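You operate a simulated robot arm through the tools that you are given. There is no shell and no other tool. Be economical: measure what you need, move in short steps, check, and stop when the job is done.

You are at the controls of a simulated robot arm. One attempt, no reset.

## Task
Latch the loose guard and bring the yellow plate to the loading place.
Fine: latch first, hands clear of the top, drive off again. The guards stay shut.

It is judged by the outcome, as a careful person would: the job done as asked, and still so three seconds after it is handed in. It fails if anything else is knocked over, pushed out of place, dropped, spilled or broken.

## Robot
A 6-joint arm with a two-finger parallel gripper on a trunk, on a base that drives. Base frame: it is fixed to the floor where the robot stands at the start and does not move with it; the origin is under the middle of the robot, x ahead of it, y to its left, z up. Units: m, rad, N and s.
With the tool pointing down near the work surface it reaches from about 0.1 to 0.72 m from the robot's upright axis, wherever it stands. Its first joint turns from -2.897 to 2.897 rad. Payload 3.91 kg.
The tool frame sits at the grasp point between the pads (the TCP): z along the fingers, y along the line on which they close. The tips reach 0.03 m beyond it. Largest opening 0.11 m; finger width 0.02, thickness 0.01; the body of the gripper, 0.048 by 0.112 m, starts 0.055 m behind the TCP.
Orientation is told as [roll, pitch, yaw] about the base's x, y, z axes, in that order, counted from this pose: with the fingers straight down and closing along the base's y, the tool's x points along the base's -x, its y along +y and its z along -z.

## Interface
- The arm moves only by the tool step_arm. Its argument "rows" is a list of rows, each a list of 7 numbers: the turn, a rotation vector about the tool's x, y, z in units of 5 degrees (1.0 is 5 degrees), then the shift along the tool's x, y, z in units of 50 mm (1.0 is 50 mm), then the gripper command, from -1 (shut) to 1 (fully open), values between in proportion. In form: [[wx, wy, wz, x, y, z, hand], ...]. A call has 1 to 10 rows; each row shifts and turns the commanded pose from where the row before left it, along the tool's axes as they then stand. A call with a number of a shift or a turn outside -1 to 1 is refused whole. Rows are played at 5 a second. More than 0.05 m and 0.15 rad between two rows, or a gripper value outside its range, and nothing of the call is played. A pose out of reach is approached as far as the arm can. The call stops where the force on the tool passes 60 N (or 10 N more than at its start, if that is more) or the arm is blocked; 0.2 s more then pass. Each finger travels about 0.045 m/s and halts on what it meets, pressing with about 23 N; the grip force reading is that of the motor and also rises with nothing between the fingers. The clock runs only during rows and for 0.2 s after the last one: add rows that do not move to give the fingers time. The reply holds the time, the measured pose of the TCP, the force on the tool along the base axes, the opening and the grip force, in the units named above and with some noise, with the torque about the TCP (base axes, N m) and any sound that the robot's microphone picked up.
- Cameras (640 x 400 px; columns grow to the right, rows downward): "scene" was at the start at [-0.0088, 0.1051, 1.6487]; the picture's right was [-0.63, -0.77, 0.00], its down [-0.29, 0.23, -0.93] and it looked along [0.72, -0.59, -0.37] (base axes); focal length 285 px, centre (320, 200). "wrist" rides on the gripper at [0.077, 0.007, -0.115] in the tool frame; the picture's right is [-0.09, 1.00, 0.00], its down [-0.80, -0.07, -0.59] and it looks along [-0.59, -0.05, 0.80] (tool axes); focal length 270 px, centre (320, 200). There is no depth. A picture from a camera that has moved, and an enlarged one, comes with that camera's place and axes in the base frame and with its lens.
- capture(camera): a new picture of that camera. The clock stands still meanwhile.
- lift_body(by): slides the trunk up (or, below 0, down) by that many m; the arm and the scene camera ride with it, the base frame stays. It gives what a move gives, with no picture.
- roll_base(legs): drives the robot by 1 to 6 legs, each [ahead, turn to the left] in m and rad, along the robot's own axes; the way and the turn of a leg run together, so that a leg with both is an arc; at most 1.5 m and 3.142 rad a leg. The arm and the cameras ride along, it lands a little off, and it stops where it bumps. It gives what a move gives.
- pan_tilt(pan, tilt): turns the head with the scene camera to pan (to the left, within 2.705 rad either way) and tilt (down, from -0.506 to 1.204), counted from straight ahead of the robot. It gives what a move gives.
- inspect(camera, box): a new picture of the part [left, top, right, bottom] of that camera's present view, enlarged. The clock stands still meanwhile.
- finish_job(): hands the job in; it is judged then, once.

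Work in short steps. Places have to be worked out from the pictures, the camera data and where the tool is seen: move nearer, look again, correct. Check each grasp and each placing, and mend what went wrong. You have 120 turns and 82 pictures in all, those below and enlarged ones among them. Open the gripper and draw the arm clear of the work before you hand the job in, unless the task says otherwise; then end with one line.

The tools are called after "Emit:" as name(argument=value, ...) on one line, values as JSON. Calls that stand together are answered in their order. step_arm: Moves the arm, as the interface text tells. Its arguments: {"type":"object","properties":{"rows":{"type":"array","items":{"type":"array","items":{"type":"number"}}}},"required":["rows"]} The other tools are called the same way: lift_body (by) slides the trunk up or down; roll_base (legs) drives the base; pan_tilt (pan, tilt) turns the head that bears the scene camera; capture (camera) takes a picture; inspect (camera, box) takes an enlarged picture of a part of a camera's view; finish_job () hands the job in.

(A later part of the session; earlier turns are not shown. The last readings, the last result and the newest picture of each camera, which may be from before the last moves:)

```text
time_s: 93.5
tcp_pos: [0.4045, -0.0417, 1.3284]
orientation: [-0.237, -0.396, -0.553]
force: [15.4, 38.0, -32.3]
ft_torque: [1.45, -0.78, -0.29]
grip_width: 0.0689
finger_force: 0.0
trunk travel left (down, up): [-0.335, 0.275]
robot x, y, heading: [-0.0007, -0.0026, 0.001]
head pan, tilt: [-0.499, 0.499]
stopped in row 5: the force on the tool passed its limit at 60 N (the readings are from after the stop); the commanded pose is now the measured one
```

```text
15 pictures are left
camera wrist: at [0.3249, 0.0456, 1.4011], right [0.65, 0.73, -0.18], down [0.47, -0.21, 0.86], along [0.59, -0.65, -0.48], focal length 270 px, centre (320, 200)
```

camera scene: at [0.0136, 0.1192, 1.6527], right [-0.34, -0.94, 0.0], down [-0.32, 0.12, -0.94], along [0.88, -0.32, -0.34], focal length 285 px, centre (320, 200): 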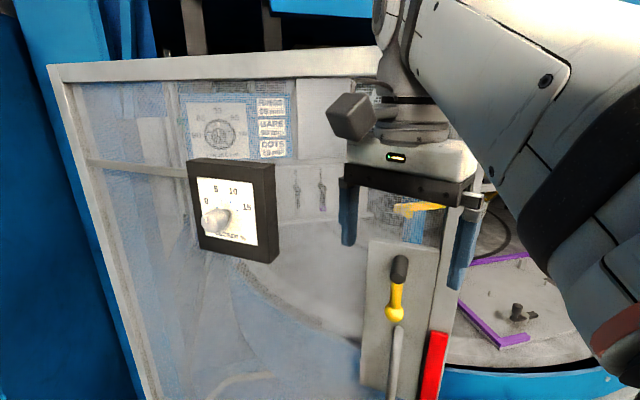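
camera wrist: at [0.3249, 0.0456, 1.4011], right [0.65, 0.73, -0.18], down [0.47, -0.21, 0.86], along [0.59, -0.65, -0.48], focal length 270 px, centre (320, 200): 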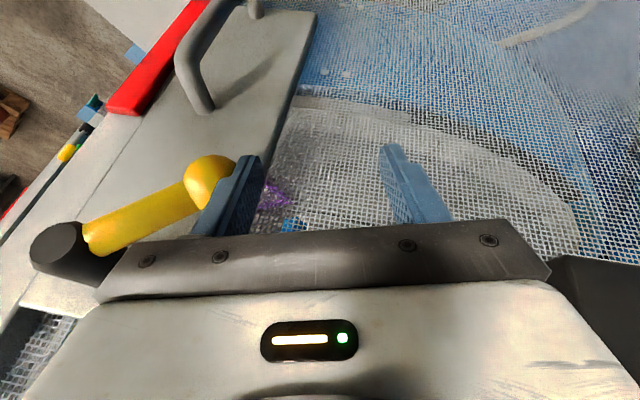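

The ball moved to about 56° but the opened finger got back-driven. I'll close the fingers into a stiff column and push down-right.

Emit:
step_arm(rows=[[0, 0, 0, 0, 0.3, 0, 0], [0, 0, 0, 0, 0, 0, -1], [0, 0, 0, 0, 0, 0, -1], [0, 0, 0, 0, 0, 0, -1], [0, 0, 0, 0, 0, 0, -1], [0, 0, 0, 0.1, -0.4, 0.05, -1], [0, 0, 0, 0.1, -0.4, 0.1, -1], [0, 0, 0, 0.1, -0.4, 0.1, -1], [0, 0, 0, 0, 0, 0, -1]])

Emit:
capture(camera="wrist")

```text
time_s: 95.4
tcp_pos: [0.3682, -0.0758, 1.3184]
orientation: [-0.23, -0.382, -0.548]
force: [9.4, 18.1, -25.4]
ft_torque: [0.45, 0.08, 0.17]
grip_width: 0.0
finger_force: 23.4
trunk travel left (down, up): [-0.335, 0.275]
robot x, y, heading: [0.0003, -0.0028, 0.001]
head pan, tilt: [-0.499, 0.499]
stopped in row 9: the force on the tool passed its limit at 65 N (the readings are from after the stop); the commanded pose is now the measured one
```

```text
14 pictures are left
camera wrist: at [0.2903, 0.0103, 1.3912], right [0.65, 0.74, -0.18], down [0.48, -0.21, 0.85], along [0.59, -0.64, -0.5], focal length 270 px, centre (320, 200)
```

wrist: 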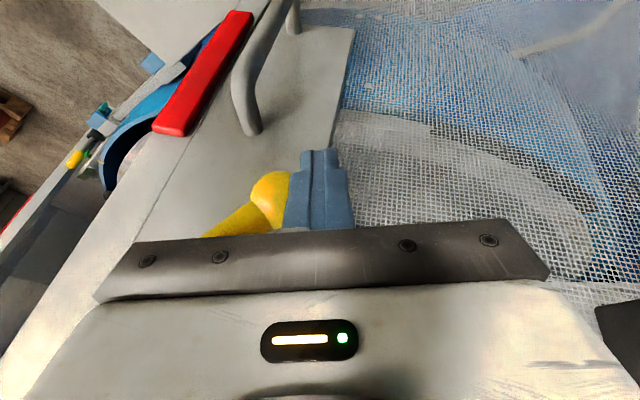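

Lever at about 45°; the palm is probably touching the stub. I'll move outward 12 mm and continue to the right.

Emit:
step_arm(rows=[[0, 0, 0, 0.15, 0.1, 0.05, -1], [0, 0, 0, 0.1, 0, 0.05, -1], [0, 0, 0, 0, -0.35, 0.05, -1], [0, 0, 0, 0, -0.35, 0, -1], [0, 0, 0, 0, -0.35, 0, -1], [0, 0, 0, 0, -0.35, 0, -1], [0, 0, 0, 0, 0, 0, -1]])

Emit:
step_arm(rows=[[0, 0, 0, 0, -0.4, 0, -1], [0, 0, 0, 0, -0.4, 0, -1], [0, 0, 0, 0, -0.4, 0, -1], [0, 0, 0, 0, 0, 0, -1]])

Emit:
capture(camera="wrist")

```text
time_s: 97.0
tcp_pos: [0.3161, -0.1269, 1.3238]
orientation: [-0.229, -0.39, -0.555]
force: [0.8, -0.1, 1.0]
ft_torque: [-0.03, -0.02, -0.02]
grip_width: 0.0
finger_force: 23.5
trunk travel left (down, up): [-0.335, 0.275]
robot x, y, heading: [0.0015, 0.002, -0.001]
head pan, tilt: [-0.499, 0.499]
```

```text
time_s: 98.0
tcp_pos: [0.2814, -0.1742, 1.3353]
orientation: [-0.228, -0.391, -0.553]
force: [0.1, 0.0, 0.2]
ft_torque: [0.03, 0.01, 0.02]
grip_width: 0.0001
finger_force: 23.2
trunk travel left (down, up): [-0.335, 0.275]
robot x, y, heading: [-0.0027, 0.0001, 0.002]
head pan, tilt: [-0.499, 0.499]
```

```text
13 pictures are left
camera wrist: at [0.2025, -0.0883, 1.4075], right [0.65, 0.74, -0.17], down [0.47, -0.21, 0.86], along [0.59, -0.64, -0.49], focal length 270 px, centre (320, 200)
```

wrist: 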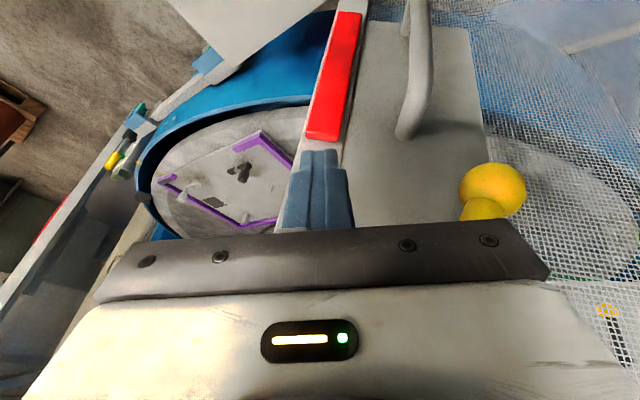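

The crank is now near straight down (ball about (0.348, -0.112, 1.313)) and my fingers are past it on the right. I'll back out, open fully, put the left finger left of the ball, and sweep right; at full opening the finger can't be back-driven.

Emit:
step_arm(rows=[[0, 0, 0, 0.85, 0, -0.42, -1], [0, 0, 0, 0, 0.7, 0, 1], [0, 0, 0, 0, 0.6, 0, 1], [0, 0, 0, 0, 0, 0, 1], [0, 0, 0, 0, 0, 0, 1], [0, 0, 0, 0, 0, 0, 1], [0, 0, 0, 0, 0, 0, 1], [0, 0, 0, -0.43, 0, 0.21, 1], [0, 0, 0, -0.43, 0, 0.21, 1], [0, 0, 0, 0, 0, 0, 1]])

Emit:
capture(camera="wrist")

```text
time_s: 100.2
tcp_pos: [0.3217, -0.1235, 1.322]
orientation: [-0.229, -0.392, -0.555]
force: [-0.7, 3.0, 5.7]
ft_torque: [-0.23, -0.13, 0.02]
grip_width: 0.1098
finger_force: 0.1
trunk travel left (down, up): [-0.335, 0.275]
robot x, y, heading: [-0.0007, -0.0013, 0.008]
head pan, tilt: [-0.499, 0.499]
```

```text
12 pictures are left
camera wrist: at [0.2427, -0.0374, 1.3955], right [0.65, 0.74, -0.17], down [0.47, -0.21, 0.86], along [0.59, -0.64, -0.49], focal length 270 px, centre (320, 200)
```

wrist: 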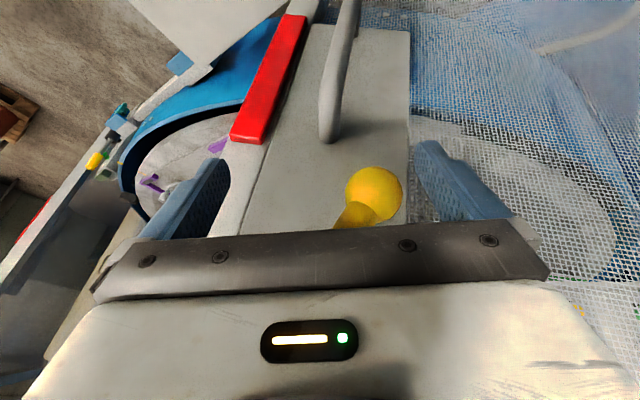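

The ball sits between the fingers. I'll sweep right, holding height.

Emit:
step_arm(rows=[[0, 0, 0, 0.03, -0.35, 0.06, 1], [0, 0, 0, 0.03, -0.35, 0.06, 1], [0, 0, 0, 0.03, -0.35, 0.06, 1], [0, 0, 0, 0.03, -0.35, 0.06, 1], [0, 0, 0, 0, 0, 0, 1]])

Emit:
capture(camera="wrist")

```text
time_s: 101.4
tcp_pos: [0.277, -0.1804, 1.3232]
orientation: [-0.228, -0.389, -0.555]
force: [-0.1, -0.8, 0.5]
ft_torque: [0.02, -0.02, 0.0]
grip_width: 0.11
finger_force: 0.1
trunk travel left (down, up): [-0.335, 0.275]
robot x, y, heading: [0.0034, 0.0046, 0.0]
head pan, tilt: [-0.499, 0.499]
```

```text
11 pictures are left
camera wrist: at [0.1987, -0.0952, 1.3963], right [0.65, 0.74, -0.17], down [0.47, -0.22, 0.85], along [0.59, -0.64, -0.49], focal length 270 px, centre (320, 200)
```

wrist: 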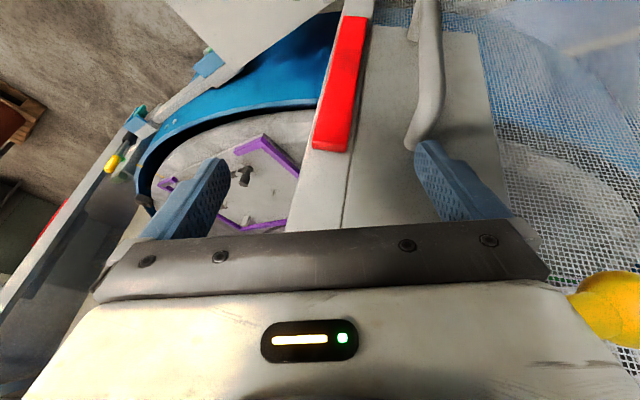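

The ball flipped back left: my palm rubbing the stub rolls it the wrong way. A better approach is from the left with the tool tipped sideways, so the fingertips poke the ball and the body stays clear of the stub. I'll retreat, move left and tip the tool.

Emit:
step_arm(rows=[[0, 0, 0, 0.9, 0, -0.4, 0.5], [0, 0, 0, 0, 0.9, 0, 0], [0, 0, 0, 0, 0.9, 0, -1], [0, 0, 0, 0, 0.9, 0, -1], [0, 0, 0, 0, 0.9, 0, -1], [0, 0, 0, 0, 0.9, 0, -1], [0, 0, 0, 0, 0, 0, -1]])

Emit:
lift_body(by=0.09)

Emit:
step_arm(rows=[[1, 0, 0, 0, 0, 0, -1], [1, 0, 0, 0, 0, 0, -1], [1, 0, 0, 0, 0, 0, -1], [1, 0, 0, 0, 0, 0, -1], [1, 0, 0, 0, 0, 0, -1], [1, 0, 0, 0, 0, 0, -1], [1, 0, 0, 0, 0, 0, -1], [1, 0, 0, 0, 0, 0, -1], [1, 0, 0, 0, 0, 0, -1], [1, 0, 0, 0, 0, 0, -1]])

```text
time_s: 103.0
tcp_pos: [0.3716, 0.0238, 1.2784]
orientation: [-0.229, -0.392, -0.554]
force: [1.5, 0.4, 0.3]
ft_torque: [0.01, 0.03, -0.02]
grip_width: 0.0
finger_force: 22.8
trunk travel left (down, up): [-0.335, 0.275]
robot x, y, heading: [-0.0012, 0.0011, 0.003]
head pan, tilt: [-0.499, 0.499]
```

```text
time_s: 104.2
tcp_pos: [0.3716, 0.0235, 1.3687]
orientation: [-0.23, -0.391, -0.555]
force: [1.2, -0.2, 0.1]
ft_torque: [0.03, 0.02, 0.01]
grip_width: 0.0002
finger_force: 23.0
trunk travel left (down, up): [-0.425, 0.185]
robot x, y, heading: [0.0012, 0.0009, 0.004]
head pan, tilt: [-0.499, 0.499]
```

```text
time_s: 106.4
tcp_pos: [0.4005, -0.0676, 1.2738]
orientation: [-1.099, -0.392, -0.553]
force: [-0.4, -0.2, 0.6]
ft_torque: [0.0, -0.01, -0.01]
grip_width: 0.0
finger_force: 23.2
out of reach, approached as far as the arm can: row 4, 5, 6, 7, 8, 9, 10
trunk travel left (down, up): [-0.425, 0.185]
robot x, y, heading: [0.002, 0.0021, 0.0]
head pan, tilt: [-0.499, 0.499]
```

Orientation is good (fingers point right along the guard, slightly down) but the arm is short on height. I'll raise the trunk to bring the tip above-left of the ball.

Emit:
lift_body(by=0.14)

Emit:
step_arm(rows=[[0, 0, 0, 0.1, 0, 0, -1], [0, 0, 0, 0, 0, 0, -1]])

```text
time_s: 107.4
tcp_pos: [0.404, -0.0641, 1.346]
orientation: [-1.093, -0.367, -0.548]
force: [8.2, 7.1, -7.3]
ft_torque: [0.1, -0.08, -0.04]
grip_width: 0.0
finger_force: 22.8
trunk travel left (down, up): [-0.507, 0.103]
robot x, y, heading: [-0.0007, -0.0005, -0.002]
head pan, tilt: [-0.499, 0.499]
stopped: the force on the tool passed its limit at 161 N (the readings are from after the stop); the commanded pose is now the measured one
```

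```text
time_s: 108.0
tcp_pos: [0.4011, -0.0626, 1.3435]
orientation: [-1.094, -0.366, -0.547]
force: [12.5, 7.9, -7.5]
ft_torque: [0.08, -0.15, -0.04]
grip_width: 0.0
finger_force: 22.7
trunk travel left (down, up): [-0.507, 0.103]
robot x, y, heading: [-0.0005, 0.0006, 0.002]
head pan, tilt: [-0.499, 0.499]
```

The rising tip met the ball from below and stopped. I'll withdraw back-left along the tool, then raise.

Emit:
step_arm(rows=[[0, 0, 0, 0.05, 0.2, -0.3, -1], [0, 0, 0, 0.05, 0, -0.6, -1], [0, 0, 0, 0, 0, -0.6, -1], [0, 0, 0, 0, 0, 0, -1]])

Emit:
lift_body(by=0.08)

Emit:
capture(camera="wrist")

```text
time_s: 109.0
tcp_pos: [0.416, -0.0437, 1.332]
orientation: [-1.079, -0.376, -0.554]
force: [-0.6, -0.7, -0.3]
ft_torque: [-0.01, -0.01, 0.02]
grip_width: 0.0
finger_force: 23.8
out of reach, approached as far as the arm can: row 1, 2, 3
trunk travel left (down, up): [-0.507, 0.103]
robot x, y, heading: [0.002, 0.0015, 0.003]
head pan, tilt: [-0.499, 0.499]
```

```text
time_s: 110.2
tcp_pos: [0.4311, -0.0381, 1.406]
orientation: [-1.091, -0.368, -0.548]
force: [-0.4, 0.2, 0.6]
ft_torque: [-0.03, -0.02, 0.0]
grip_width: 0.0
finger_force: 23.2
trunk travel left (down, up): [-0.587, 0.023]
robot x, y, heading: [0.0013, -0.0009, 0.0]
head pan, tilt: [-0.499, 0.499]
```

```text
10 pictures are left
camera wrist: at [0.409, 0.0966, 1.4232], right [0.58, 0.18, -0.79], down [0.79, 0.1, 0.6], along [0.19, -0.98, -0.09], focal length 270 px, centre (320, 200)
```

wrist: 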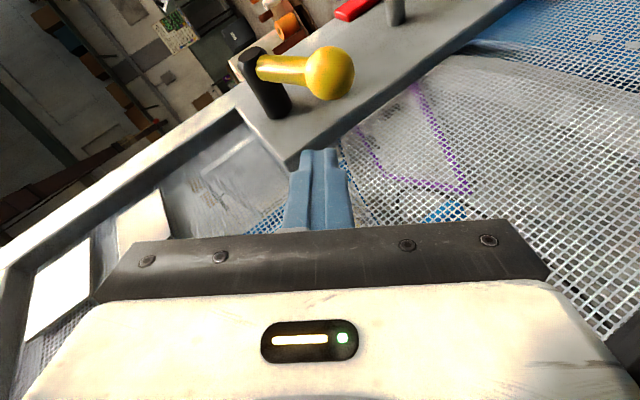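

Very clear view: the ball is just ahead of the tips. I'll shift outward slightly and move toward its upper-left, then check where I am.

Emit:
step_arm(rows=[[0, 0, 0, 0.3, 0, 0, -1], [0, 0, 0, 0.13, -0.27, 0.64, -1], [0, 0, 0, 0, 0, 0, -1]])

```text
time_s: 111.0
tcp_pos: [0.3958, -0.0576, 1.3951]
orientation: [-1.092, -0.368, -0.548]
force: [-0.4, -0.4, -0.7]
ft_torque: [0.0, 0.04, -0.03]
grip_width: 0.0003
finger_force: 23.0
trunk travel left (down, up): [-0.587, 0.023]
robot x, y, heading: [-0.0009, -0.0006, 0.001]
head pan, tilt: [-0.499, 0.499]
```

Tip is now above the ball's left side. I'll shift out 10 mm and trace the arc down and to the right.

Emit:
step_arm(rows=[[0, 0, 0, 0.2, 0, 0, -1], [0, 0, 0, 0.27, 0.44, 0.42, -1], [0, 0, 0, 0.17, 0.16, 0.39, -1], [0, 0, 0, 0.14, -0.02, 0.44, -1], [0, 0, 0, 0, 0, 0, -1]])

Emit:
capture(camera="wrist")

```text
time_s: 112.2
tcp_pos: [0.3588, -0.0857, 1.3322]
orientation: [-1.092, -0.371, -0.547]
force: [0.6, -1.0, 0.5]
ft_torque: [0.03, -0.01, 0.02]
grip_width: 0.0003
finger_force: 23.0
trunk travel left (down, up): [-0.587, 0.023]
robot x, y, heading: [-0.0025, -0.0014, -0.0]
head pan, tilt: [-0.499, 0.499]
```

```text
9 pictures are left
camera wrist: at [0.3392, 0.0498, 1.3475], right [0.58, 0.18, -0.79], down [0.79, 0.1, 0.6], along [0.19, -0.98, -0.09], focal length 270 px, centre (320, 200)
```

wrist: 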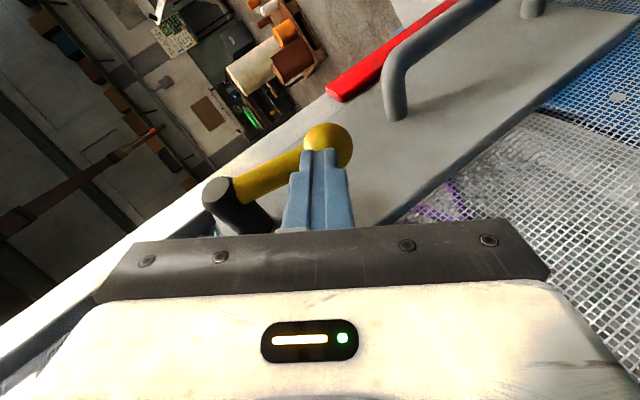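

The tip is squarely on the ball, crank at about 40–45°. Continue through the bottom to the right.

Emit:
step_arm(rows=[[0, 0, 0, 0.1, 0, 0.44, -1], [0, 0, 0, 0.08, -0.13, 0.42, -1], [0, 0, 0, 0.03, -0.25, 0.36, -1], [0, 0, 0, -0.02, -0.34, 0.28, -1], [0, 0, 0, 0, 0, 0, -1]])

Emit:
capture(camera="wrist")

```text
time_s: 112.8
tcp_pos: [0.35, -0.0973, 1.3214]
orientation: [-1.094, -0.389, -0.527]
force: [17.6, 39.1, 7.1]
ft_torque: [0.11, 0.15, -0.14]
grip_width: 0.0
finger_force: 23.1
trunk travel left (down, up): [-0.587, 0.023]
robot x, y, heading: [0.0035, -0.0023, 0.003]
head pan, tilt: [-0.499, 0.499]
stopped in row 3: the force on the tool passed its limit at 188 N (the readings are from after the stop); the commanded pose is now the measured one
```

```text
8 pictures are left
camera wrist: at [0.3262, 0.0369, 1.3354], right [0.59, 0.19, -0.78], down [0.78, 0.12, 0.62], along [0.21, -0.98, -0.07], focal length 270 px, centre (320, 200)
```

wrist: 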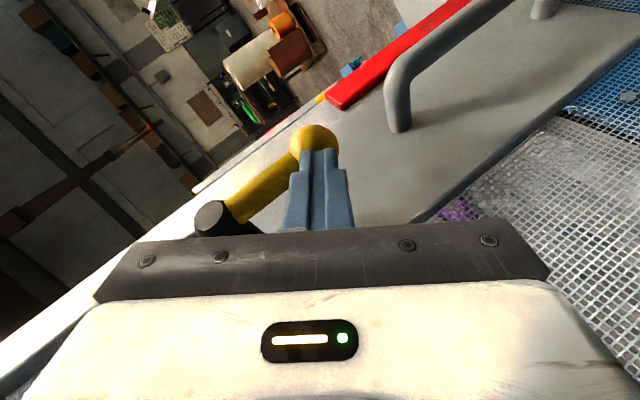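

A hard stop (188 N) with the crank straight down: its range is down to about 75° left. It opened freely at "left", so "down with the guard shut" should be the latched state. I'll back out, restore the tool's orientation, and pull-test by the handle.

Emit:
step_arm(rows=[[0, 0, 0, 0.2, 0, -0.3, -1], [0, 0, 0, 0.9, 0, -0.2, -1], [0, 0, 0, 0.7, 0, 0, -1], [0, 0, 0, 0, 0, 0, -1]])

Emit:
step_arm(rows=[[-1, 0, 0, 0, 0, 0, -1], [-1, 0, 0, 0, 0, 0, -1], [-1, 0, 0, 0, 0, 0, -1], [-1, 0, 0, 0, 0, 0, -1], [-1, 0, 0, 0, 0, 0, -0.5], [-1, 0, 0, 0, 0, 0, 0], [-1, 0, 0, 0, 0, 0, 0], [-1, 0, 0, 0, 0, 0, 0], [-1, 0, 0, 0, 0, 0, 0], [-1, 0, 0, 0, 0, 0, 0]])

Emit:
lift_body(by=-0.1)

```text
time_s: 113.8
tcp_pos: [0.2791, -0.0494, 1.2991]
orientation: [-1.086, -0.384, -0.536]
force: [-0.1, 0.5, 0.4]
ft_torque: [-0.01, 0.0, 0.01]
grip_width: 0.0001
finger_force: 23.4
trunk travel left (down, up): [-0.587, 0.023]
robot x, y, heading: [0.0017, -0.0017, -0.004]
head pan, tilt: [-0.499, 0.499]
```

```text
time_s: 116.0
tcp_pos: [0.2797, -0.0479, 1.2982]
orientation: [-0.21, -0.384, -0.538]
force: [-0.2, 0.1, 0.9]
ft_torque: [0.01, 0.01, -0.02]
grip_width: 0.0553
finger_force: 0.2
trunk travel left (down, up): [-0.587, 0.023]
robot x, y, heading: [-0.001, 0.0027, 0.001]
head pan, tilt: [-0.499, 0.499]
```

```text
time_s: 117.3
tcp_pos: [0.2835, -0.0477, 1.1945]
orientation: [-0.231, -0.363, -0.53]
force: [0.4, 0.2, -0.2]
ft_torque: [0.0, 0.0, 0.0]
grip_width: 0.0551
finger_force: 0.1
trunk travel left (down, up): [-0.487, 0.123]
robot x, y, heading: [0.0038, -0.0004, 0.001]
head pan, tilt: [-0.499, 0.499]
```

I'll approach the rod with the same offsets as before, grip, and then pull 15 mm while reading force.

Emit:
step_arm(rows=[[0, 0, 0, 0, -0.42, 0, 0], [0, 0, 0, 0, -0.42, 0, 0], [0, 0, 0, -0.45, 0, 0.2, 0], [0, 0, 0, -0.45, 0, 0.2, 0], [0, 0, 0, -0.45, 0, 0.2, 0], [0, 0, 0, -0.3, 0, 0.15, 0], [0, 0, 0, 0, 0, 0, -0.5], [0, 0, 0, 0, 0, 0, -0.8], [0, 0, 0, 0, 0, 0, -0.8], [0, 0, 0, 0, 0, 0, -0.8]])

Emit:
step_arm(rows=[[0, 0, 0, 0.1, 0, -0.05, -0.8], [0, 0, 0, 0.1, 0, -0.05, -0.8], [0, 0, 0, 0.1, 0, -0.05, -0.8], [0, 0, 0, 0, 0, 0, -0.8]])

```text
time_s: 118.8
tcp_pos: [0.3172, -0.1281, 1.201]
orientation: [-0.214, -0.374, -0.543]
force: [-40.6, 36.5, -2.5]
ft_torque: [-3.47, -3.87, 0.28]
grip_width: 0.0311
finger_force: 0.1
trunk travel left (down, up): [-0.487, 0.123]
robot x, y, heading: [-0.0011, 0.0001, -0.003]
head pan, tilt: [-0.499, 0.499]
stopped in row 7: the force on the tool passed its limit at 68 N (the readings are from after the stop); the commanded pose is now the measured one
```

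```text
time_s: 119.8
tcp_pos: [0.3124, -0.1247, 1.2009]
orientation: [-0.212, -0.371, -0.541]
force: [1.0, -2.6, -7.1]
ft_torque: [0.4, -0.64, 0.0]
grip_width: 0.0194
finger_force: 44.5
trunk travel left (down, up): [-0.487, 0.123]
robot x, y, heading: [-0.0009, -0.0003, 0.0]
head pan, tilt: [-0.499, 0.499]
```

The palm touched the crank first, so the grip is shallow. I'll pull a bit more and read the force and width.

Emit:
step_arm(rows=[[0, 0, 0, 0.08, 0, -0.04, -0.8], [0, 0, 0, 0.08, 0, -0.04, -0.8], [0, 0, 0, 0, 0, 0, -0.8]])

Emit:
capture(camera="wrist")

```text
time_s: 120.6
tcp_pos: [0.3064, -0.1171, 1.2016]
orientation: [-0.212, -0.372, -0.544]
force: [-1.1, 0.4, -0.1]
ft_torque: [0.01, 0.02, -0.01]
grip_width: 0.0111
finger_force: 0.0
trunk travel left (down, up): [-0.487, 0.123]
robot x, y, heading: [0.0004, 0.0005, -0.003]
head pan, tilt: [-0.499, 0.499]
```

```text
7 pictures are left
camera wrist: at [0.2251, -0.0353, 1.2771], right [0.64, 0.75, -0.16], down [0.48, -0.22, 0.85], along [0.6, -0.62, -0.51], focal length 270 px, centre (320, 200)
```

wrist: 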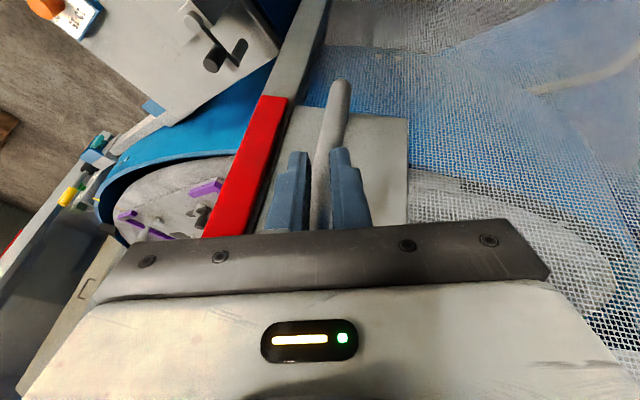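

The shallow grip slipped while the guard stayed at its closed position (inconclusive). I'll open, go 70 mm lower so the palm clears the crank, and take a deep grip.

Emit:
step_arm(rows=[[0, 0, 0, 0.4, 0, 0, 0], [0, 0, 0, 0, 0, 0, 0], [0, 0, 0, 0, 0, 0, 0]])

Emit:
lift_body(by=-0.08)

Emit:
step_arm(rows=[[0, 0, 0, -0.4, 0, 0, 0], [0, 0, 0, -0.35, 0, 0.15, 0], [0, 0, 0, -0.3, 0, 0.13, 0], [0, 0, 0, 0, 0, 0, -0.5], [0, 0, 0, 0, 0, 0, -0.8], [0, 0, 0, 0, 0, 0, -0.8], [0, 0, 0, 0, 0, 0, -0.8]])

Emit:
step_arm(rows=[[0, 0, 0, 0.1, 0, -0.05, -0.8], [0, 0, 0, 0.1, 0, -0.05, -0.8], [0, 0, 0, 0.1, 0, -0.05, -0.8], [0, 0, 0, 0, 0, 0, -0.8]])

```text
time_s: 121.4
tcp_pos: [0.2887, -0.1096, 1.1926]
orientation: [-0.212, -0.372, -0.543]
force: [0.0, 0.2, -0.2]
ft_torque: [-0.01, -0.03, 0.01]
grip_width: 0.0549
finger_force: 0.0
trunk travel left (down, up): [-0.487, 0.123]
robot x, y, heading: [-0.002, 0.0012, -0.0]
head pan, tilt: [-0.499, 0.499]
```

```text
time_s: 122.6
tcp_pos: [0.2942, -0.1101, 1.1044]
orientation: [-0.228, -0.333, -0.537]
force: [0.0, -0.1, 0.1]
ft_torque: [-0.02, 0.02, -0.02]
grip_width: 0.055
finger_force: 0.1
trunk travel left (down, up): [-0.407, 0.203]
robot x, y, heading: [-0.0033, 0.0027, 0.001]
head pan, tilt: [-0.499, 0.499]
```

```text
time_s: 123.3
tcp_pos: [0.3087, -0.1231, 1.12]
orientation: [-0.212, -0.363, -0.546]
force: [-45.8, 42.0, -1.2]
ft_torque: [-3.03, -3.28, 0.07]
grip_width: 0.0552
finger_force: 0.2
trunk travel left (down, up): [-0.407, 0.203]
robot x, y, heading: [-0.0006, 0.002, 0.005]
head pan, tilt: [-0.499, 0.499]
stopped in row 3: the force on the tool passed its limit at 82 N (the readings are from after the stop); the commanded pose is now the measured one
```

```text
time_s: 124.3
tcp_pos: [0.3041, -0.1196, 1.1213]
orientation: [-0.211, -0.363, -0.547]
force: [0.5, 0.6, -0.9]
ft_torque: [0.0, 0.01, 0.01]
grip_width: 0.0112
finger_force: 0.1
trunk travel left (down, up): [-0.407, 0.203]
robot x, y, heading: [-0.0005, -0.001, -0.003]
head pan, tilt: [-0.499, 0.499]
```

Palm touches the rod, so a deep grip isn't possible at this tilt. The evidence (hard stop at "down", free only at "left", guard at its closed position) says this guard is latched with the crank down, so the loose one may be the right guard. I'll retract the arm, back off, and turn to go and look there.

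Emit:
step_arm(rows=[[0, 0, 0, 0.6, 0, 0, 0], [0, 0, 0, 0.6, 0, -0.3, 0], [0, 0, 0, 0, 0, 0, -1]])

Emit:
lift_body(by=0.18)

Emit:
roll_base(legs=[[-0.1, 0]])

Emit:
pan_tilt(pan=-0.3, tilt=0.5)

Emit:
capture(camera="scene")

```text
time_s: 125.0
tcp_pos: [0.2708, -0.0909, 1.0807]
orientation: [-0.286, -0.217, -0.543]
force: [0.1, -0.3, -1.2]
ft_torque: [-0.01, 0.0, -0.01]
grip_width: 0.0185
finger_force: 0.2
trunk travel left (down, up): [-0.407, 0.203]
robot x, y, heading: [-0.0013, 0.0055, 0.001]
head pan, tilt: [-0.499, 0.499]
stopped in row 3: the arm was blocked; the commanded pose is now the measured one
```

```text
time_s: 127.0
tcp_pos: [0.2696, -0.0907, 1.2616]
orientation: [-0.281, -0.224, -0.541]
force: [0.7, 0.2, -0.3]
ft_torque: [-0.01, -0.01, 0.03]
grip_width: 0.0
finger_force: 23.1
trunk travel left (down, up): [-0.587, 0.023]
robot x, y, heading: [-0.0027, -0.001, 0.0]
head pan, tilt: [-0.499, 0.499]
```

```text
time_s: 128.1
tcp_pos: [0.1649, -0.0896, 1.2622]
orientation: [-0.28, -0.225, -0.544]
force: [0.0, 0.8, 0.0]
ft_torque: [-0.02, -0.04, 0.0]
grip_width: 0.0
finger_force: 22.8
trunk travel left (down, up): [-0.587, 0.023]
robot x, y, heading: [-0.1044, 0.001, -0.002]
head pan, tilt: [-0.499, 0.499]
```

```text
time_s: 128.9
tcp_pos: [0.1672, -0.0905, 1.2621]
orientation: [-0.282, -0.223, -0.542]
force: [0.2, 0.2, -0.1]
ft_torque: [0.02, 0.01, -0.02]
grip_width: 0.0001
finger_force: 22.3
trunk travel left (down, up): [-0.587, 0.023]
robot x, y, heading: [-0.0992, -0.0014, -0.004]
head pan, tilt: [-0.3, 0.499]
```

```text
6 pictures are left
camera scene: at [-0.0909, 0.1243, 1.6514], right [-0.3, -0.96, 0.0], down [-0.46, 0.14, -0.88], along [0.84, -0.26, -0.48], focal length 285 px, centre (320, 200)
```

scene: 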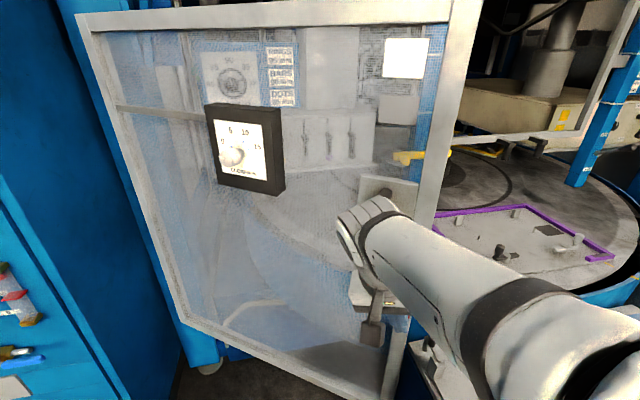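

Six pictures remain, so I'll spend them at the right guard. I'll turn right, steer between the console and the cart, and stop facing the right guard.

Emit:
roll_base(legs=[[0, -2.0], [0.62, 0], [0, 0.43]])

```text
time_s: 138.4
tcp_pos: [-0.4579, -0.8254, 1.2629]
orientation: [-0.28, -0.224, -2.119]
force: [-0.1, -0.4, -0.4]
ft_torque: [-0.01, -0.07, -0.04]
grip_width: 0.0
finger_force: 23.1
trunk travel left (down, up): [-0.587, 0.023]
robot x, y, heading: [-0.3546, -0.5568, -1.589]
head pan, tilt: [-0.3, 0.499]
```

The drive went without a bump. I'll go further along to y of about -1.7 and turn to face the right guard.

Emit:
roll_base(legs=[[1.15, 0], [0, 1.2]])

Emit:
pan_tilt(pan=0.2, tilt=0.45)

Emit:
capture(camera="scene")

```text
time_s: 146.8
tcp_pos: [-0.2179, -1.9614, 1.2616]
orientation: [-0.28, -0.222, -1.161]
force: [-0.2, -0.1, -0.3]
ft_torque: [0.04, 0.0, -0.01]
grip_width: 0.0
finger_force: 23.3
trunk travel left (down, up): [-0.587, 0.023]
robot x, y, heading: [-0.3714, -1.7143, -0.826]
head pan, tilt: [-0.3, 0.499]
stopped in leg 2: the robot was blocked; the commanded pose is now the measured one
```

```text
time_s: 147.7
tcp_pos: [-0.2184, -1.9616, 1.2619]
orientation: [-0.281, -0.22, -1.161]
force: [-0.6, 0.4, -0.3]
ft_torque: [-0.04, -0.02, 0.0]
grip_width: 0.0
finger_force: 23.0
trunk travel left (down, up): [-0.587, 0.023]
robot x, y, heading: [-0.3742, -1.7129, -0.825]
head pan, tilt: [0.201, 0.45]
```

```text
5 pictures are left
camera scene: at [-0.2387, -1.6103, 1.6558], right [-0.59, -0.81, 0.0], down [-0.35, 0.25, -0.9], along [0.73, -0.53, -0.44], focal length 285 px, centre (320, 200)
```

scene: 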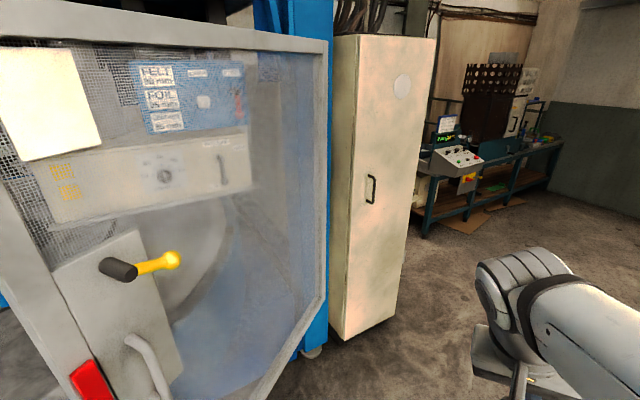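

Very informative: the right guard's crank stands horizontal – the state in which the left guard proved free – so this is the loose guard, and its crank must go down with the guard shut. The robot stands 0.64 m in front of it, with good reach. I'll swing the tool round to face it.

Emit:
step_arm(rows=[[-0.21, -0.26, -0.92, 0, 0, 0, -1], [-0.21, -0.26, -0.92, 0, 0, 0, -1], [-0.21, -0.26, -0.92, 0, 0, 0, -1], [-0.21, -0.26, -0.92, 0, 0, 0, -1], [-0.21, -0.26, -0.92, 0, 0, 0, -1], [-0.21, -0.26, -0.92, 0, 0, 0, -1], [-0.21, -0.26, -0.92, 0, 0, 0, -1], [-0.21, -0.26, -0.92, 0, 0, 0, -1], [-0.21, -0.26, -0.92, 0, 0, 0, -1]])

Emit:
step_arm(rows=[[-0.21, -0.26, -0.92, 0, 0, 0, -1], [-0.21, -0.26, -0.92, 0, 0, 0, -1], [-0.21, -0.26, -0.92, 0, 0, 0, -1], [-0.21, -0.26, -0.92, 0, 0, 0, -1], [-0.21, -0.26, -0.92, 0, 0, 0, -1], [-0.21, -0.26, -0.92, 0, 0, 0, -1], [-0.21, -0.26, -0.92, 0, 0, 0, -1], [-0.21, -0.26, -0.92, 0, 0, 0, -1], [-0.21, -0.26, -0.92, 0, 0, 0, -1]])

```text
time_s: 149.7
tcp_pos: [-0.2194, -1.9624, 1.2607]
orientation: [-0.285, -0.215, -0.391]
force: [-1.0, -0.2, -0.4]
ft_torque: [0.01, -0.02, 0.02]
grip_width: 0.0
finger_force: 22.9
trunk travel left (down, up): [-0.587, 0.023]
robot x, y, heading: [-0.3707, -1.7137, -0.828]
head pan, tilt: [0.201, 0.45]
```

```text
time_s: 151.7
tcp_pos: [-0.2182, -1.9622, 1.2617]
orientation: [-0.281, -0.208, 0.377]
force: [-0.2, 0.4, 0.4]
ft_torque: [0.02, -0.01, -0.03]
grip_width: 0.0001
finger_force: 23.0
trunk travel left (down, up): [-0.587, 0.023]
robot x, y, heading: [-0.3743, -1.7172, -0.825]
head pan, tilt: [0.201, 0.45]
```

Now I'll level the roll and move toward the pre-pose in front of the ball, staying 0.2 m off the guard.

Emit:
step_arm(rows=[[-0.8, 0, 0, 0, 0, 0, -1], [-0.8, 0, 0, 0, 0, 0, -1], [-0.8, 0, 0, 0, 0, 0, -1], [-0.8, 0, 0, 0, 0, 0, -1], [0, 0, 0, -0.8, 0.3, -0.2, -1], [0, 0, 0, -0.8, 0.3, -0.2, -1], [0, 0, 0, -0.8, 0.3, -0.2, -1], [0, 0, 0, -0.8, 0.3, -0.2, -1], [0, 0, 0, -0.8, 0.3, -0.2, -1]])

Emit:
step_arm(rows=[[0, -1, 0, -0.3, 0.3, -0.2, -1], [0, -1, 0, -0.3, 0.3, -0.2, -1], [0, -1, 0, -0.3, 0.3, -0.2, -1], [0, -1, 0, -0.3, 0.3, -0.2, -1], [0, -1, 0, -0.3, 0.3, -0.2, -1], [0, -1, 0, 0, 0, 0, -1], [0, -1, 0, 0, 0, 0, -1], [0, -1, 0, 0, 0, 0, -1], [0, -1, 0, 0, 0, 0, -1], [0, 0, 0, 0, 0, 0, -1]])

```text
time_s: 153.7
tcp_pos: [-0.0734, -1.8241, 1.3523]
orientation: [-0.001, -0.211, 0.373]
force: [-0.1, -0.2, 0.6]
ft_torque: [-0.02, -0.01, -0.01]
grip_width: 0.0
finger_force: 23.3
trunk travel left (down, up): [-0.587, 0.023]
robot x, y, heading: [-0.3766, -1.7135, -0.825]
head pan, tilt: [0.201, 0.45]
```

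```text
time_s: 155.9
tcp_pos: [-0.0517, -1.7333, 1.4238]
orientation: [0.013, -0.986, 0.383]
force: [-0.2, -0.5, 0.3]
ft_torque: [-0.01, -0.02, 0.03]
grip_width: 0.0
finger_force: 22.9
trunk travel left (down, up): [-0.587, 0.023]
robot x, y, heading: [-0.3756, -1.7127, -0.823]
head pan, tilt: [0.201, 0.45]
```

Tilt is now 56° toward the guard. A wrist picture will locate the crank from here.

Emit:
capture(camera="wrist")

```text
4 pictures are left
camera wrist: at [-0.1813, -1.7796, 1.4221], right [-0.34, 0.94, 0.08], down [-0.02, -0.09, 1.0], along [0.94, 0.33, 0.05], focal length 270 px, centre (320, 200)
```

wrist: 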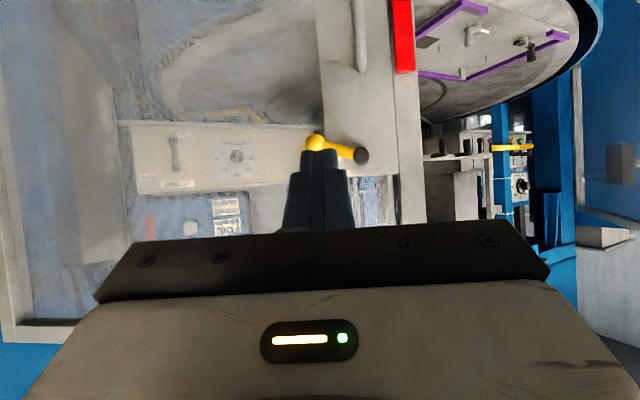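

Both views agree: stub tip at (0.203, -1.567, 1.38), ball at (0.232, -1.635, 1.35) — the mirrored 70° "open" position. I'll bring the closed fingers in just above the ball.

Emit:
step_arm(rows=[[0, 0, 0, -0.55, -0.055, 0.78, -1], [0, 0, 0, -0.55, -0.055, 0.78, -1], [0, 0, 0, -0.55, -0.055, 0.78, -1], [0, 0, 0, -0.55, -0.055, 0.78, -1], [0, 0, 0, -0.55, -0.055, 0.78, -1], [0, 0, 0, -0.55, -0.055, 0.78, -1], [0, 0, 0, 0, 0, 0, -1]])

```text
time_s: 157.5
tcp_pos: [0.2201, -1.6444, 1.438]
orientation: [-0.005, -0.998, 0.378]
force: [-0.8, 0.9, -0.2]
ft_torque: [0.02, 0.0, 0.01]
grip_width: 0.0
finger_force: 23.2
trunk travel left (down, up): [-0.587, 0.023]
robot x, y, heading: [-0.3739, -1.7165, -0.827]
head pan, tilt: [0.201, 0.45]
```

In position above the ball. First I'll make sure the guard is fully shut: shift toward the plate and press inward until it stops.

Emit:
step_arm(rows=[[0, 0, 0, -0.1, 0.5, -0.1, -1], [0, 0, 0, -0.1, 0.4, 0, -1], [0, 0, 0, -0.16, 0, 0.25, -1], [0, 0, 0, -0.16, 0, 0.25, -1], [0, 0, 0, -0.11, 0, 0.166, -1], [0, 0, 0, -0.11, 0, 0.166, -1], [0, 0, 0, -0.11, 0, 0.166, -1], [0, 0, 0, -0.11, 0, 0.166, -1], [0, 0, 0, -0.11, 0, 0.166, -1], [0, 0, 0, 0, 0, 0, -1]])

```text
time_s: 158.9
tcp_pos: [0.2346, -1.5912, 1.448]
orientation: [-0.006, -0.984, 0.384]
force: [-43.2, -17.9, 2.9]
ft_torque: [-0.12, 0.26, 0.37]
grip_width: 0.0
finger_force: 23.0
trunk travel left (down, up): [-0.587, 0.023]
robot x, y, heading: [-0.3715, -1.7159, -0.827]
head pan, tilt: [0.201, 0.45]
stopped in row 7: the force on the tool passed its limit at 70 N (the readings are from after the stop); the commanded pose is now the measured one
```

The guard is firmly against its stop (47 N along its normal). Now back out, over the ball, and trace the arc down toward the free edge.

Emit:
step_arm(rows=[[0, 0, 0, 0.3, 0, -0.45, -1], [0, 0, 0, 0, -0.82, 0, -1], [0, 0, 0, 0.3, 0, 0.09, -1], [0, 0, 0, 0.75, -0.1, 0.5, -1], [0, 0, 0, 0.45, 0.1, 0.3, -1], [0, 0, 0, 0.4, 0.28, 0.265, -1], [0, 0, 0, 0, 0, 0, -1]])

```text
time_s: 160.5
tcp_pos: [0.2255, -1.6242, 1.3328]
orientation: [-0.006, -0.978, 0.382]
force: [-1.3, -0.9, -0.4]
ft_torque: [0.0, 0.02, -0.01]
grip_width: 0.0
finger_force: 23.2
trunk travel left (down, up): [-0.587, 0.023]
robot x, y, heading: [-0.3732, -1.7142, -0.83]
head pan, tilt: [0.201, 0.45]
```

On track with no resistance. Continuing the rest of the arc to the bottom stop.

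Emit:
step_arm(rows=[[0, 0, 0, 0.3, 0.42, 0.15, -1], [0, 0, 0, 0.167, 0.52, 0.11, -1], [0, 0, 0, 0, 0.3, 0, -1], [0, 0, 0, 0, 0.2, 0, -1], [0, 0, 0, 0, 0.2, 0, -1], [0, 0, 0, 0, 0, 0, -1]])

Emit:
capture(camera="wrist")

```text
time_s: 161.3
tcp_pos: [0.2092, -1.5905, 1.3105]
orientation: [0.003, -0.996, 0.353]
force: [12.9, -44.2, -0.2]
ft_torque: [0.87, 0.12, 0.73]
grip_width: 0.0003
finger_force: 22.7
trunk travel left (down, up): [-0.587, 0.023]
robot x, y, heading: [-0.3735, -1.7113, -0.829]
head pan, tilt: [0.201, 0.45]
stopped in row 3: the force on the tool passed its limit at 74 N (the readings are from after the stop); the commanded pose is now the measured one
```

```text
3 pictures are left
camera wrist: at [0.078, -1.6327, 1.308], right [-0.3, 0.95, 0.08], down [-0.03, -0.09, 1.0], along [0.95, 0.3, 0.06], focal length 270 px, centre (320, 200)
```

wrist: 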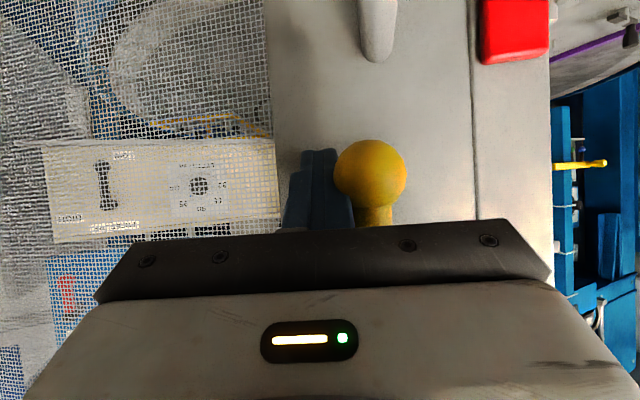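

The crank is straight down against its stop: the right guard is now latched like the left one. I'll withdraw, turn back to heading -1.57 and reverse to reach the drive control, which triangulates to about (0.22, -1.16, 0.97).

Emit:
step_arm(rows=[[0, 0, 0, 0, -0.2, -0.3, -1], [0, 0, 0, 0.5, 0, -0.8, -1], [0, 0, 0, 0.5, 0, -0.8, -1], [0, 0, 0, 0.5, 0, -0.8, -1], [0, 0, 0, 0.5, 0, -0.8, -1], [0, 0, 0, 0.3, 0, -0.8, -1], [0, 0, 0, 0, 0, 0, -1]])

Emit:
roll_base(legs=[[0, -0.745], [-0.5, 0]])

Emit:
pan_tilt(pan=1.45, tilt=0.7)

```text
time_s: 162.9
tcp_pos: [-0.0181, -1.6728, 1.332]
orientation: [-0.006, -0.991, 0.37]
force: [-0.2, 0.2, -0.3]
ft_torque: [0.01, 0.0, 0.02]
grip_width: 0.0
finger_force: 23.1
trunk travel left (down, up): [-0.587, 0.023]
robot x, y, heading: [-0.3717, -1.7129, -0.825]
head pan, tilt: [0.201, 0.45]
```

```text
time_s: 164.3
tcp_pos: [-0.0193, -1.7351, 1.3323]
orientation: [-0.015, -0.99, 0.187]
force: [0.6, 0.0, -0.3]
ft_torque: [0.0, -0.01, -0.04]
grip_width: 0.0001
finger_force: 23.4
trunk travel left (down, up): [-0.587, 0.023]
robot x, y, heading: [-0.3718, -1.7155, -0.845]
head pan, tilt: [0.201, 0.45]
stopped in leg 1: the robot was blocked; the commanded pose is now the measured one
```

```text
time_s: 165.7
tcp_pos: [-0.0192, -1.7339, 1.3327]
orientation: [-0.011, -0.992, 0.19]
force: [0.1, -0.5, 0.9]
ft_torque: [-0.03, 0.02, 0.0]
grip_width: 0.0
finger_force: 22.6
trunk travel left (down, up): [-0.587, 0.023]
robot x, y, heading: [-0.3775, -1.71, -0.839]
head pan, tilt: [1.45, 0.7]
```

The turn was blocked, probably the base's rear against the cart behind. I'll move ahead 0.12 m first, then turn.

Emit:
roll_base(legs=[[0.12, 0]])

Emit:
roll_base(legs=[[0, -0.73]])

```text
time_s: 166.9
tcp_pos: [0.0612, -1.8237, 1.3325]
orientation: [-0.01, -0.993, 0.187]
force: [0.0, 0.0, -0.4]
ft_torque: [-0.01, -0.03, -0.01]
grip_width: 0.0003
finger_force: 22.9
trunk travel left (down, up): [-0.587, 0.023]
robot x, y, heading: [-0.2938, -1.8029, -0.837]
head pan, tilt: [1.45, 0.7]
```

```text
time_s: 169.3
tcp_pos: [-0.0465, -2.0549, 1.3318]
orientation: [-0.014, -0.991, -0.551]
force: [0.1, -0.1, 0.0]
ft_torque: [-0.04, 0.04, -0.04]
grip_width: 0.0
finger_force: 23.0
trunk travel left (down, up): [-0.587, 0.023]
robot x, y, heading: [-0.3101, -1.7991, -1.568]
head pan, tilt: [1.45, 0.7]
```

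Free again. I'll reverse 0.6 m to stand beside the drive control.

Emit:
roll_base(legs=[[-0.6, 0]])

Emit:
capture(camera="scene")

```text
time_s: 172.8
tcp_pos: [-0.0472, -1.4429, 1.3315]
orientation: [-0.013, -0.99, -0.549]
force: [-0.4, 0.2, -0.2]
ft_torque: [0.01, 0.02, 0.02]
grip_width: 0.0001
finger_force: 22.5
trunk travel left (down, up): [-0.587, 0.023]
robot x, y, heading: [-0.3083, -1.1884, -1.572]
head pan, tilt: [1.45, 0.7]
```

```text
2 pictures are left
camera scene: at [-0.0721, -1.1185, 1.6336], right [-0.12, -0.99, 0.0], down [-0.64, 0.08, -0.76], along [0.76, -0.09, -0.64], focal length 285 px, centre (320, 200)
```

scene: 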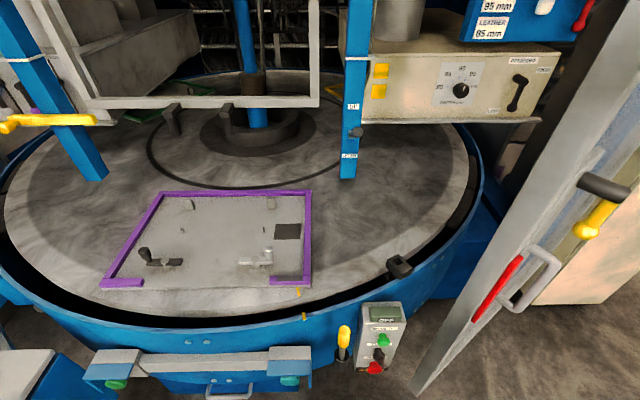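

The view shows the right guard's crank down, the purple plate at the loading place, and a control box: display "OFF", green button, black switch, red button. The green button triangulates to about (0.238, -1.32, 0.88). I'll turn the tool to face +x, lower the trunk and approach it.

Emit:
step_arm(rows=[[-0.75, 0, -0.49, 0, 0, 0, -1], [-0.75, 0, -0.49, 0, 0, 0, -1], [-0.75, 0, -0.49, 0, 0, 0, -1], [-0.75, 0, -0.49, 0, 0, 0, -1], [-0.75, 0, -0.49, 0, 0, 0, -1], [-0.75, 0, -0.49, 0, 0, 0, -1], [-0.75, 0, -0.49, 0, 0, 0, -1], [0, 0, 0, 0, 0.9, 0, -1], [0, 0, 0, 0, 0.9, 0, -1], [0, 0, 0, 0, 0.6, 0, -1]])

Emit:
lift_body(by=-0.42)

```text
time_s: 175.0
tcp_pos: [-0.0462, -1.3254, 1.3303]
orientation: [-0.01, -0.99, -0.006]
force: [-0.6, 0.4, 0.1]
ft_torque: [-0.03, -0.02, 0.0]
grip_width: 0.0
finger_force: 22.9
trunk travel left (down, up): [-0.587, 0.023]
robot x, y, heading: [-0.3108, -1.1869, -1.572]
head pan, tilt: [1.45, 0.7]
```

```text
refused: -0.42 is not a number from -0.4 to 0.4
```

Lowering in an allowed step.

Emit:
lift_body(by=-0.4)

Emit:
inspect(camera="wrist", box=[120, 0, 520, 250])

```text
time_s: 178.8
tcp_pos: [-0.0449, -1.3254, 0.9297]
orientation: [-0.01, -0.988, -0.006]
force: [0.3, 0.8, 0.3]
ft_torque: [-0.02, -0.03, 0.01]
grip_width: 0.0
finger_force: 23.4
trunk travel left (down, up): [-0.187, 0.423]
robot x, y, heading: [-0.3104, -1.1893, -1.573]
head pan, tilt: [1.45, 0.7]
```

```text
1.60 times, centred on (320, 125) of wrist
camera zoom: at [-0.1824, -1.3174, 0.9284], right [0.06, 1.0, 0.07], down [-0.06, -0.06, 1.0], along [1.0, -0.06, 0.05], focal length 432 px, centre (320, 320)
```

zoom: 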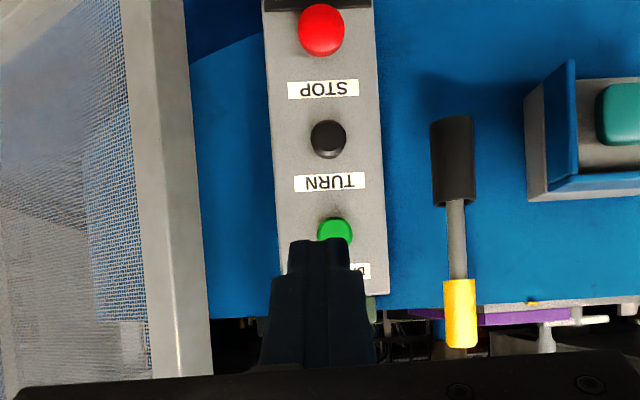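

Now readable: green is "DRIVE" (start), black is "TURN", red is "STOP". They line up at y = -1.324, at z of about 0.866, 0.78 and 0.68. I'll press DRIVE: lower 45 mm and advance in +x until contact.

Emit:
lift_body(by=-0.046)

Emit:
step_arm(rows=[[0, 0, 0, -0.44, 0, 0.67, -1], [0, 0, 0, -0.44, 0, 0.67, -1], [0, 0, 0, -0.44, 0, 0.67, -1], [0, 0, 0, -0.44, 0, 0.67, -1], [0, 0, 0, -0.44, 0, 0.67, -1], [0, 0, 0, -0.16, 0, 0.25, -1], [0, 0, 0, -0.11, 0, 0.17, -1], [0, 0, 0, -0.11, 0, 0.17, -1], [0, 0, 0, -0.11, 0, 0.17, -1], [0, 0, 0, 0, 0, 0, -1]])

```text
time_s: 179.7
tcp_pos: [-0.0444, -1.3252, 0.8826]
orientation: [-0.012, -0.987, -0.005]
force: [0.5, -0.2, -0.1]
ft_torque: [0.03, 0.02, -0.01]
grip_width: 0.0
finger_force: 22.3
trunk travel left (down, up): [-0.141, 0.469]
robot x, y, heading: [-0.3053, -1.1859, -1.575]
head pan, tilt: [1.45, 0.7]
```

```text
time_s: 181.9
tcp_pos: [0.2014, -1.3286, 0.8825]
orientation: [-0.008, -0.988, -0.006]
force: [-3.1, -1.5, -0.7]
ft_torque: [0.01, 0.06, -0.04]
grip_width: 0.0003
finger_force: 22.9
trunk travel left (down, up): [-0.141, 0.469]
robot x, y, heading: [-0.3082, -1.1876, -1.57]
head pan, tilt: [1.45, 0.7]
```

Tip at x = 0.226 with a first 3 N of contact. I'll press further in small steps.

Emit:
step_arm(rows=[[0, 0, 0, -0.05, 0, 0.08, -1], [0, 0, 0, -0.05, 0, 0.08, -1], [0, 0, 0, -0.05, 0, 0.08, -1], [0, 0, 0, 0, 0, 0, -1]])

```text
time_s: 182.7
tcp_pos: [0.2097, -1.3294, 0.8834]
orientation: [-0.009, -0.985, -0.004]
force: [-48.0, -1.1, 8.7]
ft_torque: [0.08, 0.1, -0.14]
grip_width: 0.0
finger_force: 22.5
trunk travel left (down, up): [-0.141, 0.469]
robot x, y, heading: [-0.3103, -1.1832, -1.57]
head pan, tilt: [1.45, 0.7]
heard: click
stopped in row 4: the force on the tool passed its limit at 62 N (the readings are from after the stop); the commanded pose is now the measured one
```

A click: drive button pressed. I'll back off 40 mm, then listen.

Emit:
step_arm(rows=[[0, 0, 0, 0.44, 0, -0.67, -1], [0, 0, 0, 0, 0, 0, -1], [0, 0, 0, 0, 0, 0, -1]])

Emit:
lift_body(by=-0.086)

```text
time_s: 183.5
tcp_pos: [0.1741, -1.3277, 0.8808]
orientation: [-0.009, -0.981, -0.004]
force: [0.3, 0.3, 0.9]
ft_torque: [0.02, 0.01, -0.02]
grip_width: 0.0001
finger_force: 23.4
trunk travel left (down, up): [-0.141, 0.469]
robot x, y, heading: [-0.3083, -1.1873, -1.574]
head pan, tilt: [1.45, 0.7]
```

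```text
time_s: 184.8
tcp_pos: [0.1729, -1.3276, 0.7949]
orientation: [-0.01, -0.981, -0.003]
force: [-0.5, -0.1, -0.2]
ft_torque: [0.04, 0.02, 0.02]
grip_width: 0.0001
finger_force: 23.2
trunk travel left (down, up): [-0.055, 0.555]
robot x, y, heading: [-0.3077, -1.1871, -1.575]
head pan, tilt: [1.45, 0.7]
```

Now press TURN: advance until the click.

Emit:
step_arm(rows=[[0, 0, 0, -0.16, 0, 0.25, -1], [0, 0, 0, -0.11, 0, 0.17, -1], [0, 0, 0, -0.06, 0, 0.09, -1], [0, 0, 0, -0.05, 0, 0.08, -1], [0, 0, 0, -0.05, 0, 0.08, -1]])

```text
time_s: 186.0
tcp_pos: [0.2077, -1.3301, 0.7936]
orientation: [-0.009, -0.98, -0.003]
force: [-46.5, -0.2, 9.0]
ft_torque: [0.14, 0.09, -0.18]
grip_width: 0.0
finger_force: 22.7
trunk travel left (down, up): [-0.055, 0.555]
robot x, y, heading: [-0.3063, -1.1883, -1.566]
head pan, tilt: [1.45, 0.7]
heard: click
stopped in row 5: the force on the tool passed its limit at 63 N (the readings are from after the stop); the commanded pose is now the measured one
```

Another click. I'll back off and wait, listening for the table.

Emit:
step_arm(rows=[[0, 0, 0, 0.44, 0, -0.67, -1], [0, 0, 0, 0, 0, 0, -1], [0, 0, 0, 0, 0, 0, -1], [0, 0, 0, 0, 0, 0, -1], [0, 0, 0, 0, 0, 0, -1], [0, 0, 0, 0, 0, 0, -1], [0, 0, 0, 0, 0, 0, -1], [0, 0, 0, 0, 0, 0, -1], [0, 0, 0, 0, 0, 0, -1], [0, 0, 0, 0, 0, 0, -1]])

```text
time_s: 188.2
tcp_pos: [0.1724, -1.3286, 0.7927]
orientation: [-0.009, -0.977, -0.003]
force: [-0.6, 0.6, -0.3]
ft_torque: [0.01, 0.05, 0.04]
grip_width: 0.0001
finger_force: 23.2
trunk travel left (down, up): [-0.055, 0.555]
robot x, y, heading: [-0.3093, -1.1865, -1.571]
head pan, tilt: [1.45, 0.7]
```

No sound since. I'll raise the trunk for a clear view (this also gives the table time) and use the last picture.

Emit:
lift_body(by=0.4)

Emit:
capture(camera="scene")

```text
time_s: 192.0
tcp_pos: [0.1729, -1.3281, 1.1911]
orientation: [-0.01, -0.976, -0.003]
force: [-0.7, 0.2, -0.2]
ft_torque: [-0.02, -0.01, 0.03]
grip_width: 0.0
finger_force: 22.8
trunk travel left (down, up): [-0.455, 0.155]
robot x, y, heading: [-0.3078, -1.1849, -1.57]
head pan, tilt: [1.45, 0.7]
```

```text
0 pictures are left
camera scene: at [-0.072, -1.1193, 1.5016], right [-0.12, -0.99, 0.0], down [-0.64, 0.08, -0.76], along [0.76, -0.09, -0.64], focal length 285 px, centre (320, 200)
```

scene: 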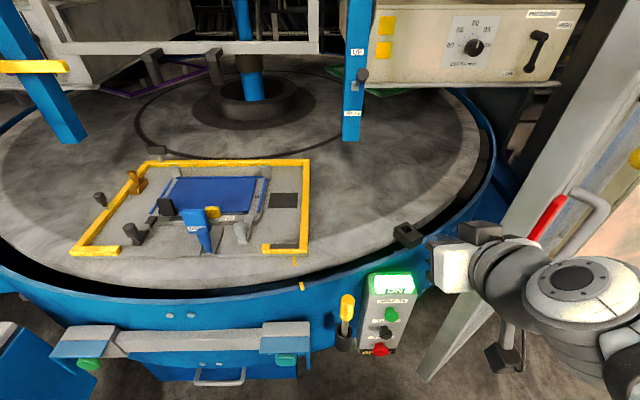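

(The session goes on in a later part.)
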